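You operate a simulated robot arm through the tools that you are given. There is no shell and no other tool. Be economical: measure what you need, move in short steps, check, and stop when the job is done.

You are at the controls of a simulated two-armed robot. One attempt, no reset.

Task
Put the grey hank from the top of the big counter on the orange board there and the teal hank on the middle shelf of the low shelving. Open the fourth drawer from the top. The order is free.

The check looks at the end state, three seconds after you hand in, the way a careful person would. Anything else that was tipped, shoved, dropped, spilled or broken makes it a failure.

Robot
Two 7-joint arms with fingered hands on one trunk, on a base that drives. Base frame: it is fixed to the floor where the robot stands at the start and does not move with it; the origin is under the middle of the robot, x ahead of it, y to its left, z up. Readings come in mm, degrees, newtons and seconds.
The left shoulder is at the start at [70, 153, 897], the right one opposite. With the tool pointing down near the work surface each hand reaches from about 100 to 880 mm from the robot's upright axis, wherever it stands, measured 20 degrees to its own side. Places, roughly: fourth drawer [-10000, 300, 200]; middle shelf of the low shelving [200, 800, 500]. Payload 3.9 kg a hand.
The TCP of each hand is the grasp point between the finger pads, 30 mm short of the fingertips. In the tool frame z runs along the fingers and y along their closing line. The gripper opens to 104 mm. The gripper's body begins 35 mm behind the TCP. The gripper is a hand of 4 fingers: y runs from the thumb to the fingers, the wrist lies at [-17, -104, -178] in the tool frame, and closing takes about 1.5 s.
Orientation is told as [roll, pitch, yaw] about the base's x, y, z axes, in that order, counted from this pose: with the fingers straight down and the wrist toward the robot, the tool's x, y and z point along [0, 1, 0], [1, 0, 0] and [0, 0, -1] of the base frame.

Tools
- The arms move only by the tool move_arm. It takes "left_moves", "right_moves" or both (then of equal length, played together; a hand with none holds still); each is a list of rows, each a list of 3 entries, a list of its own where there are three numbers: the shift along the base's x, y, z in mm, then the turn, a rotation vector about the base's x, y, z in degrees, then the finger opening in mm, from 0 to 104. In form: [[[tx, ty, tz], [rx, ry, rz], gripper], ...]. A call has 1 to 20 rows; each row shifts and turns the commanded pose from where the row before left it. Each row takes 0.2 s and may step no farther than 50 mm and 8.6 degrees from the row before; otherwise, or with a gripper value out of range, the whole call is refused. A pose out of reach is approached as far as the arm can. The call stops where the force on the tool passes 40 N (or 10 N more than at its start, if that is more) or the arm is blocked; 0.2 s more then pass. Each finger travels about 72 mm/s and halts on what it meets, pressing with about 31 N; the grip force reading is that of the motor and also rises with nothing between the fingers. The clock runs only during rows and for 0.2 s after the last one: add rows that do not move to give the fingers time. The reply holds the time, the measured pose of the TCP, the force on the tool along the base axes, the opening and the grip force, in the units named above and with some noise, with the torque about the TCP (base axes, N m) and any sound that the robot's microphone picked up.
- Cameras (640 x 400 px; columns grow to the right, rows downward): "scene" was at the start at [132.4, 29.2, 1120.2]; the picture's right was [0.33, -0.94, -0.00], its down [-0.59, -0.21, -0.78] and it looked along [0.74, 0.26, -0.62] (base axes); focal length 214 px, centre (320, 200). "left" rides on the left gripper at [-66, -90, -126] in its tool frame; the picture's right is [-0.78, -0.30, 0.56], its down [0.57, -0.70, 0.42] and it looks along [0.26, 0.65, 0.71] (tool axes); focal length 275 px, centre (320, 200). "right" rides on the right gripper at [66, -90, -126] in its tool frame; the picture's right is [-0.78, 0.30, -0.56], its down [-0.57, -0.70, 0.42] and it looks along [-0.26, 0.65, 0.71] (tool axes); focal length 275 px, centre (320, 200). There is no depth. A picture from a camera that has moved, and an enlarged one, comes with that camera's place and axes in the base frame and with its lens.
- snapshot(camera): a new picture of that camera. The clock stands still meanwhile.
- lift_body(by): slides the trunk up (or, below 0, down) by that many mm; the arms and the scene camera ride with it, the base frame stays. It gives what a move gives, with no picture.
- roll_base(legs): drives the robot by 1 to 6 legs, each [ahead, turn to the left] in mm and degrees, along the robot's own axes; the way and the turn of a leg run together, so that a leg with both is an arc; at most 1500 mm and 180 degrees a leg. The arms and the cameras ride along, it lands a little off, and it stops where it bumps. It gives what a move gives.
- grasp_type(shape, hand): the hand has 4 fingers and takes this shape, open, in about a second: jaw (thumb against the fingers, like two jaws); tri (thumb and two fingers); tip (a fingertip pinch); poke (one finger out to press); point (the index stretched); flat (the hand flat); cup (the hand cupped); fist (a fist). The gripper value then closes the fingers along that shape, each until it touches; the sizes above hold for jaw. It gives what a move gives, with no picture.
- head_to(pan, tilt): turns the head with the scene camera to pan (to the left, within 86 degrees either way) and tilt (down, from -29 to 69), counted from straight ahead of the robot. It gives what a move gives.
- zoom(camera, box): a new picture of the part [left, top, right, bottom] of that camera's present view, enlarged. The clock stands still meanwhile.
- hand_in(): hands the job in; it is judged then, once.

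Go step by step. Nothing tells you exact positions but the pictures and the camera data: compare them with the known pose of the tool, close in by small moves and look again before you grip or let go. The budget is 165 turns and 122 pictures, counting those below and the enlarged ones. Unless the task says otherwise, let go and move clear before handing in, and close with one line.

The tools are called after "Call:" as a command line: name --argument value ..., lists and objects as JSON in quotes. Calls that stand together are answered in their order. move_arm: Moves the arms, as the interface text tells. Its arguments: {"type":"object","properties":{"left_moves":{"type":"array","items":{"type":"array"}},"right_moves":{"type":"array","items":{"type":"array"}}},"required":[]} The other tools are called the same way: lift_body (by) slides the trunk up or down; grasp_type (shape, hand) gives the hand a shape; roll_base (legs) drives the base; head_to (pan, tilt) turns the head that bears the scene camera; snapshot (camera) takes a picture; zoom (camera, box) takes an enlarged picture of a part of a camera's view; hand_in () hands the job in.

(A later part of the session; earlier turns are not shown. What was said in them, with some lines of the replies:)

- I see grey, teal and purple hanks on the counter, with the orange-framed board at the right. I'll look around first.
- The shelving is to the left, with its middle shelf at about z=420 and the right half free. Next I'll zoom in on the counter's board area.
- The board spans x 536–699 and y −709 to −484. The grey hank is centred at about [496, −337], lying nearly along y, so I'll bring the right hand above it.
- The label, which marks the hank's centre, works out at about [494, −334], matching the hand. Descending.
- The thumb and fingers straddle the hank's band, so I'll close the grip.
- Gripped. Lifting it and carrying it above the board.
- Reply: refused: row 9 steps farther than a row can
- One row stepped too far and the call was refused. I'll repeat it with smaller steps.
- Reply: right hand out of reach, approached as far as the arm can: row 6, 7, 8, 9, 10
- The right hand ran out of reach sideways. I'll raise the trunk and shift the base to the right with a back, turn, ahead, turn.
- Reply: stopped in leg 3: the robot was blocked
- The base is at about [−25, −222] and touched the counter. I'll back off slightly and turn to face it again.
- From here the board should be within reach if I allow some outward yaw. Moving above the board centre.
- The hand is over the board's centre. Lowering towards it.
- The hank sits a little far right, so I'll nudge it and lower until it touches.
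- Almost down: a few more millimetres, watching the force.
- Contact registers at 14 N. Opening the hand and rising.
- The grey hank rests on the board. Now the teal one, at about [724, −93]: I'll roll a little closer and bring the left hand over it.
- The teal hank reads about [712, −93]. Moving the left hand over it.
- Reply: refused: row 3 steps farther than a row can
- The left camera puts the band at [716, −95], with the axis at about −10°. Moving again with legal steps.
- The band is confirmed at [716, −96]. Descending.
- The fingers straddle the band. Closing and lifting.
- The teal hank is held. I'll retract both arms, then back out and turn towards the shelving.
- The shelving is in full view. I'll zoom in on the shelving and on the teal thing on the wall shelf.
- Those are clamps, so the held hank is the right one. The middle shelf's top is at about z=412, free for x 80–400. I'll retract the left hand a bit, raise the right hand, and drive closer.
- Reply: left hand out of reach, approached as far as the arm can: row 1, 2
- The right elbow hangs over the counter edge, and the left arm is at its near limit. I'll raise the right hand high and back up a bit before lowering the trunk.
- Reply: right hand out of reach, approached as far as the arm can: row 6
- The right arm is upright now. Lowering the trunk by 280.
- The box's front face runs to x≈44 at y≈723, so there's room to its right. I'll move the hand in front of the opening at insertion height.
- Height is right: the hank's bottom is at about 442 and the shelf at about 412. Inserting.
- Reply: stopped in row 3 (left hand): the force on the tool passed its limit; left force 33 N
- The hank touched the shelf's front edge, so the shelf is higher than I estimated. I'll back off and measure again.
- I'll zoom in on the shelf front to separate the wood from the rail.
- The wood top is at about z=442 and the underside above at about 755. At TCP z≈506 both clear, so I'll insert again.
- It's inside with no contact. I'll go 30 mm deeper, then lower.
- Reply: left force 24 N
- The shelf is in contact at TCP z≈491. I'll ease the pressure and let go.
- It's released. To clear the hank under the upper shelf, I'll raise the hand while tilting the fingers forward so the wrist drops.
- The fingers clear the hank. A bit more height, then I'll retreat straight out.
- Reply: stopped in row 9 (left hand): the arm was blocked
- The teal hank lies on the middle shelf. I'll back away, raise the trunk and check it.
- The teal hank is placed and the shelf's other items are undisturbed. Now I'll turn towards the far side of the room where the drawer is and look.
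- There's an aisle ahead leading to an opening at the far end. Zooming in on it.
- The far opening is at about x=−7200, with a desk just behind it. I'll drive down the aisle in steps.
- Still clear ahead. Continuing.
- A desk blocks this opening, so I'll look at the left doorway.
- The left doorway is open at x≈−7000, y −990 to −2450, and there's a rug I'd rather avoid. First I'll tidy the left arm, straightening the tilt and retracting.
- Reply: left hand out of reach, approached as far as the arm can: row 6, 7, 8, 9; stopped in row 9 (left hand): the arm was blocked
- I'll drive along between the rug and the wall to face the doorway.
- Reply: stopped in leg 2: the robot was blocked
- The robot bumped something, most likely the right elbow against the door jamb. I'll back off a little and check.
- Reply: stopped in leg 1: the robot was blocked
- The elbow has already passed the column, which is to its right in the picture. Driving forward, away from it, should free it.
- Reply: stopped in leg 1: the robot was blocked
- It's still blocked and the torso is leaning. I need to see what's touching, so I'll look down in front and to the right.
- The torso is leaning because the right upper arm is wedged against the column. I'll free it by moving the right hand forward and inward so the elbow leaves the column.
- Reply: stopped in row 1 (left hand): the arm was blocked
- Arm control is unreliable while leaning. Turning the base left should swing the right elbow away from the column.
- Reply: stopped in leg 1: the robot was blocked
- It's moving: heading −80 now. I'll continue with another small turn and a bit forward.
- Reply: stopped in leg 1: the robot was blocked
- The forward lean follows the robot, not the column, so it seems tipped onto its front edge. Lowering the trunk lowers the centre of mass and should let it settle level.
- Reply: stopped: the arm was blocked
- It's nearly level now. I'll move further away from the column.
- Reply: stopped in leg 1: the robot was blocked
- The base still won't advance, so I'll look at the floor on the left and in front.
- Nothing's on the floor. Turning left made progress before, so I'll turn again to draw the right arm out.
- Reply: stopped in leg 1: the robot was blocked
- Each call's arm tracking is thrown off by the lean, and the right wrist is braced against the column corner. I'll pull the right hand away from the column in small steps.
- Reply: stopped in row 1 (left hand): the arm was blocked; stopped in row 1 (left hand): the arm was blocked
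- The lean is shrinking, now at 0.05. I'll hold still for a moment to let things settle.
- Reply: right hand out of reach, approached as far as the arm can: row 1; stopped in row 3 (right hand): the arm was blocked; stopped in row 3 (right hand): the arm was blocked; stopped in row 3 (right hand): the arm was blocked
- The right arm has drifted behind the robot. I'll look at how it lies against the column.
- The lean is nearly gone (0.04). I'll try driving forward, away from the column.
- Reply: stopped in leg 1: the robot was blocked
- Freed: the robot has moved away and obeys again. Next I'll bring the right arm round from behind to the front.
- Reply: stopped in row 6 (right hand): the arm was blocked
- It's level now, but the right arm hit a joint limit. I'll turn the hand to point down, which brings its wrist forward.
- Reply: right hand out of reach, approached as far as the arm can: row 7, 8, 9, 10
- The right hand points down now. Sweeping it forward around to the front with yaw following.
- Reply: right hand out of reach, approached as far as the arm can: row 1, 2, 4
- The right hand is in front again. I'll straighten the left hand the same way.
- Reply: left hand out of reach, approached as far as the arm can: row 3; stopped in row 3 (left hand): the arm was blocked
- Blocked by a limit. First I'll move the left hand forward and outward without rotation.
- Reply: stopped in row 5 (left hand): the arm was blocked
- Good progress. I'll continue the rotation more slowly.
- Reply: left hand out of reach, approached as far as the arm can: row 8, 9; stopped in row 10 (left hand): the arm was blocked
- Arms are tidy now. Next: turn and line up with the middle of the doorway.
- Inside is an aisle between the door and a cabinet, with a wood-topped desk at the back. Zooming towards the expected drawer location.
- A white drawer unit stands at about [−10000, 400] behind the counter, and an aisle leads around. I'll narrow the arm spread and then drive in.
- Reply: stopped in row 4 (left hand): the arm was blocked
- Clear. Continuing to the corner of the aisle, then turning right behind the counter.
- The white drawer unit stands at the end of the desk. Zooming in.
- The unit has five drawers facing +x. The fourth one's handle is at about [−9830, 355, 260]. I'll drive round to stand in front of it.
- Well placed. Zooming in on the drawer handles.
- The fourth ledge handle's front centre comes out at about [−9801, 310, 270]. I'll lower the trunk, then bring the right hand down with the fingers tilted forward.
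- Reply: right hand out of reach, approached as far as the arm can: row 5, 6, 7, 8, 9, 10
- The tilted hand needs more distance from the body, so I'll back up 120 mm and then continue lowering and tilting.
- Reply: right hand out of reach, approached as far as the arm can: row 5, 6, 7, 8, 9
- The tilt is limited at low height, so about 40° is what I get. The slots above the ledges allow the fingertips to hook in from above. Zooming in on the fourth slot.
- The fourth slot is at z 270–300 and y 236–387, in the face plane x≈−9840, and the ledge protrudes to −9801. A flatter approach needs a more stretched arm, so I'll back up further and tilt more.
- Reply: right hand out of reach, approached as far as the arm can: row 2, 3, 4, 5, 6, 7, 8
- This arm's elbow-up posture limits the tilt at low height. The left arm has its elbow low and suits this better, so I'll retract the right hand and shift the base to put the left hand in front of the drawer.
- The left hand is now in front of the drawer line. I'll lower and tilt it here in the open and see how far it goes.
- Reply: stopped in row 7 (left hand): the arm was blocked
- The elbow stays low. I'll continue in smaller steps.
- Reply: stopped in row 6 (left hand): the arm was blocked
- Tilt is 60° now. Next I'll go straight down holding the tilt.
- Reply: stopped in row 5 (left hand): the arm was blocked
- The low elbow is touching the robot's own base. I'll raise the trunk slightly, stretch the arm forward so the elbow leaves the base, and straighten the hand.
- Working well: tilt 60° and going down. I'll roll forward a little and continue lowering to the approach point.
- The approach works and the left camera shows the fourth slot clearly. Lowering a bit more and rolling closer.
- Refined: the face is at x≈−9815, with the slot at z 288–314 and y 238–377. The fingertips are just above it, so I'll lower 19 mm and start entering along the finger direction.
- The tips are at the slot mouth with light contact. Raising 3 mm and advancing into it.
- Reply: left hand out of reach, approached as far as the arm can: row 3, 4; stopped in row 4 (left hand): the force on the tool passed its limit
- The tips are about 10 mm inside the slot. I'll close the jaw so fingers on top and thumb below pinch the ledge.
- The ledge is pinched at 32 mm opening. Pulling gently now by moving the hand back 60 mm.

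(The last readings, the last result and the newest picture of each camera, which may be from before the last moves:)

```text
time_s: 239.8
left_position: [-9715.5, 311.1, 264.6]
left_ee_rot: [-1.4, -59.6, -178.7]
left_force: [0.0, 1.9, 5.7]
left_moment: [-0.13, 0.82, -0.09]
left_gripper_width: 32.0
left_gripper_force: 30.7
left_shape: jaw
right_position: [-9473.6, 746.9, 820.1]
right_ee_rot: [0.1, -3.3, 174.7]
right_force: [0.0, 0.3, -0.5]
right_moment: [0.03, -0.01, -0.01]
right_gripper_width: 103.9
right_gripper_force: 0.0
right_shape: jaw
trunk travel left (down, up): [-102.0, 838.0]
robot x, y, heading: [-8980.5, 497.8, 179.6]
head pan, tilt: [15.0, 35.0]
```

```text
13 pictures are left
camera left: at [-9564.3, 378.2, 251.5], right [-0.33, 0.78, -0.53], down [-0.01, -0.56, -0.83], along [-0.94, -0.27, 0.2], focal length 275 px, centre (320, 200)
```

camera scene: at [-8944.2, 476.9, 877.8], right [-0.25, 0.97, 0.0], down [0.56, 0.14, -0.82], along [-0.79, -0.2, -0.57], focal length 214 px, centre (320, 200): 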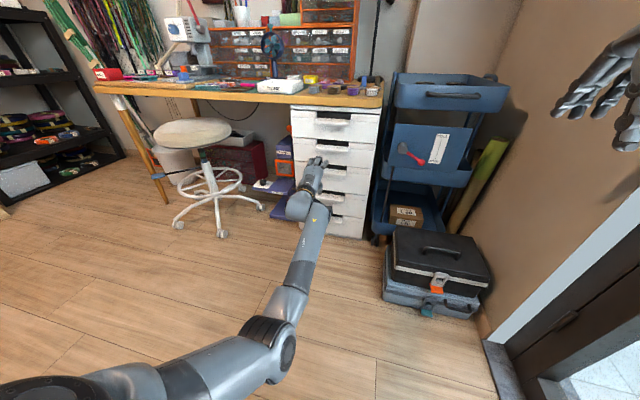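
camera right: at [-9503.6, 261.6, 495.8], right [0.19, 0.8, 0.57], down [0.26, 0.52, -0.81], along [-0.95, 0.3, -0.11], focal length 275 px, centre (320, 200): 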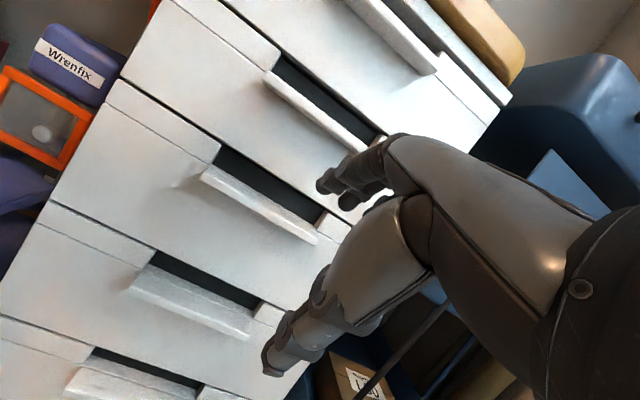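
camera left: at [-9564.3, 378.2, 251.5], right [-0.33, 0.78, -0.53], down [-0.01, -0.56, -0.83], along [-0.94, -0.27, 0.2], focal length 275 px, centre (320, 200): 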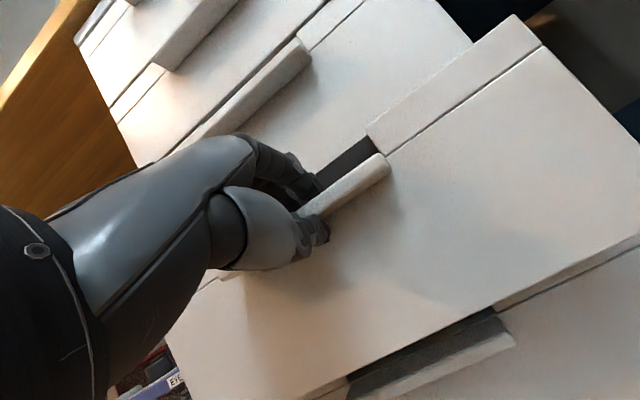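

The drawer is sliding out with the hand, 56 mm so far. I'll pull further by rolling the base back.

Call:
roll_base --legs '[[-210, 0]]'

Call:
snapshot --camera "scene"

```text
time_s: 241.4
left_position: [-9504.1, 310.3, 264.1]
left_ee_rot: [-1.3, -59.6, -178.8]
left_force: [1.3, -1.5, 4.0]
left_moment: [-0.08, 0.84, -0.03]
left_gripper_width: 31.9
left_gripper_force: 31.2
left_shape: jaw
right_position: [-9257.6, 748.9, 819.6]
right_ee_rot: [0.2, -3.3, 174.5]
right_force: [0.0, 0.4, -0.2]
right_moment: [-0.02, 0.01, 0.01]
right_gripper_width: 103.6
right_gripper_force: 0.0
right_shape: jaw
trunk travel left (down, up): [-102.0, 838.0]
robot x, y, heading: [-8765.6, 496.8, 179.9]
head pan, tilt: [15.0, 35.0]
```

```text
12 pictures are left
camera scene: at [-8897.5, 477.0, 878.0], right [-0.25, 0.97, 0.0], down [0.55, 0.14, -0.82], along [-0.79, -0.21, -0.57], focal length 214 px, centre (320, 200)
```

scene: 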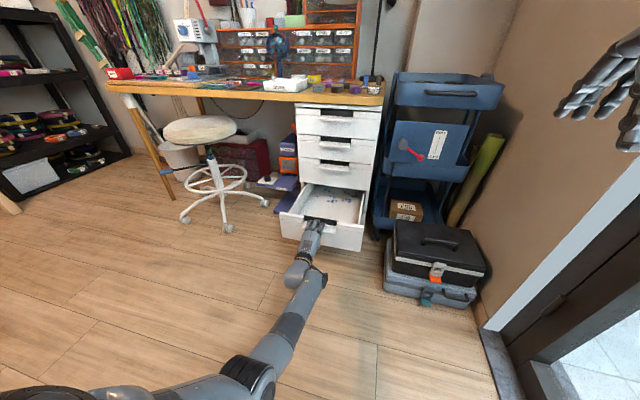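

The fourth drawer is open about 270 mm, with three closed above it. I'll pull a little further with the arm, watching the force, then let go.

Call:
move_arm --left_moves '[[[10, 0, 0], [0, 0, 0], 0], [[10, 0, 0], [0, 0, 0], 0], [[10, 0, 0], [0, 0, 0], 0], [[10, 0, 0], [0, 0, 0], 0], [[0, 0, 0], [0, 0, 0], 0]]'

```text
time_s: 242.6
left_position: [-9463.4, 311.2, 264.4]
left_ee_rot: [-1.4, -59.7, -178.7]
left_force: [-0.7, -0.6, 2.8]
left_moment: [-0.12, 0.75, -0.07]
left_gripper_width: 31.3
left_gripper_force: 30.9
left_shape: jaw
right_position: [-9259.7, 748.1, 818.7]
right_ee_rot: [0.2, -3.2, 174.6]
right_force: [0.7, -0.1, 0.1]
right_moment: [0.0, -0.03, 0.0]
right_gripper_width: 104.2
right_gripper_force: 0.0
right_shape: jaw
trunk travel left (down, up): [-102.0, 838.0]
robot x, y, heading: [-8765.2, 502.8, 179.5]
head pan, tilt: [15.0, 35.0]
```

Released force is low and the drawer is about 310 mm open. Opening the hand and retreating along the finger direction.

Call:
move_arm --left_moves '[[[0, 0, 0], [0, 0, 0], 40], [[0, 0, 0], [0, 0, 0], 70], [[0, 0, 0], [0, 0, 0], 104], [[0, 0, 0], [0, 0, 0], 104], [[0, 0, 0], [0, 0, 0], 104], [[0, 0, 0], [0, 0, 0], 104], [[0, 0, 0], [0, 0, 0], 104], [[8, 0, 5], [0, 0, 0], 104], [[13, 0, 7], [0, 0, 0], 104], [[13, 0, 8], [0, 0, 0], 104], [[13, 0, 8], [0, 0, 0], 104]]'

Call:
snapshot --camera "left"

```text
time_s: 245.0
left_position: [-9417.9, 305.8, 296.5]
left_ee_rot: [0.1, -59.8, 179.9]
left_force: [0.0, 0.2, -0.6]
left_moment: [0.01, 0.02, -0.02]
left_gripper_width: 103.7
left_gripper_force: 0.2
left_shape: jaw
right_position: [-9259.1, 748.6, 819.8]
right_ee_rot: [0.2, -3.2, 174.5]
right_force: [0.1, -0.7, 0.4]
right_moment: [0.0, 0.01, 0.0]
right_gripper_width: 103.7
right_gripper_force: 0.1
right_shape: jaw
trunk travel left (down, up): [-102.0, 838.0]
robot x, y, heading: [-8762.6, 498.0, 179.4]
head pan, tilt: [15.0, 35.0]
```

```text
11 pictures are left
camera left: at [-9266.1, 372.2, 280.8], right [-0.33, 0.77, -0.54], down [-0.01, -0.57, -0.82], along [-0.94, -0.27, 0.2], focal length 275 px, centre (320, 200)
```

left: 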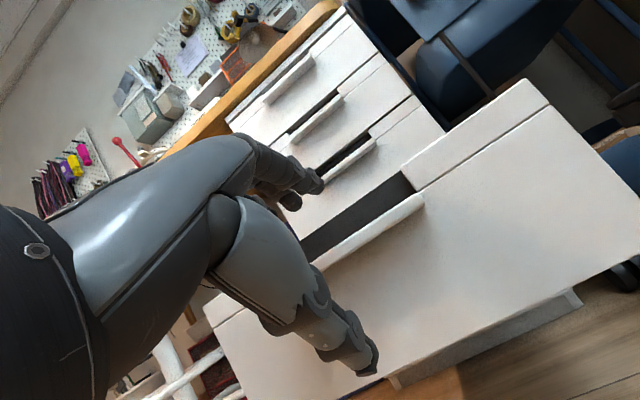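

The hand is clear of the ledge. I'll lift the trunk to move clear above the drawer and take a final look.

Call:
lift_body --by 200

Call:
snapshot --camera "scene"

```text
time_s: 247.2
left_position: [-9416.5, 306.4, 491.2]
left_ee_rot: [0.1, -59.5, 180.0]
left_force: [-0.3, -0.7, -0.6]
left_moment: [0.02, -0.02, 0.04]
left_gripper_width: 103.6
left_gripper_force: 0.1
left_shape: jaw
right_position: [-9258.3, 748.0, 1019.7]
right_ee_rot: [0.2, -3.3, 174.6]
right_force: [-0.4, 0.1, 0.7]
right_moment: [-0.02, -0.02, -0.02]
right_gripper_width: 103.8
right_gripper_force: 0.1
right_shape: jaw
trunk travel left (down, up): [-302.0, 638.0]
robot x, y, heading: [-8765.5, 498.8, 179.6]
head pan, tilt: [15.0, 35.0]
```

```text
10 pictures are left
camera scene: at [-8898.3, 476.9, 1077.8], right [-0.25, 0.97, 0.0], down [0.56, 0.14, -0.82], along [-0.79, -0.21, -0.57], focal length 214 px, centre (320, 200)
```

scene: 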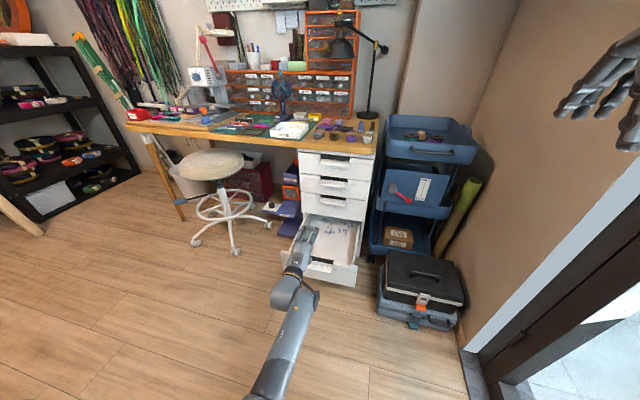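

The fourth drawer stands open and the hands are free and clear. The grey hank is on the orange board and the teal one on the middle shelf, so I'm handing in.

Call:
hand_in

```text
The job is handed in.
```

The job is handed in: the grey hank is on the orange board, the teal hank is on the middle shelf, and the fourth drawer is open about 310 mm. On the way the right arm got caught on the doorway column and had to be worked free; I saw nothing shoved or tipped there, and I didn't go back to recheck either hank after leaving it.
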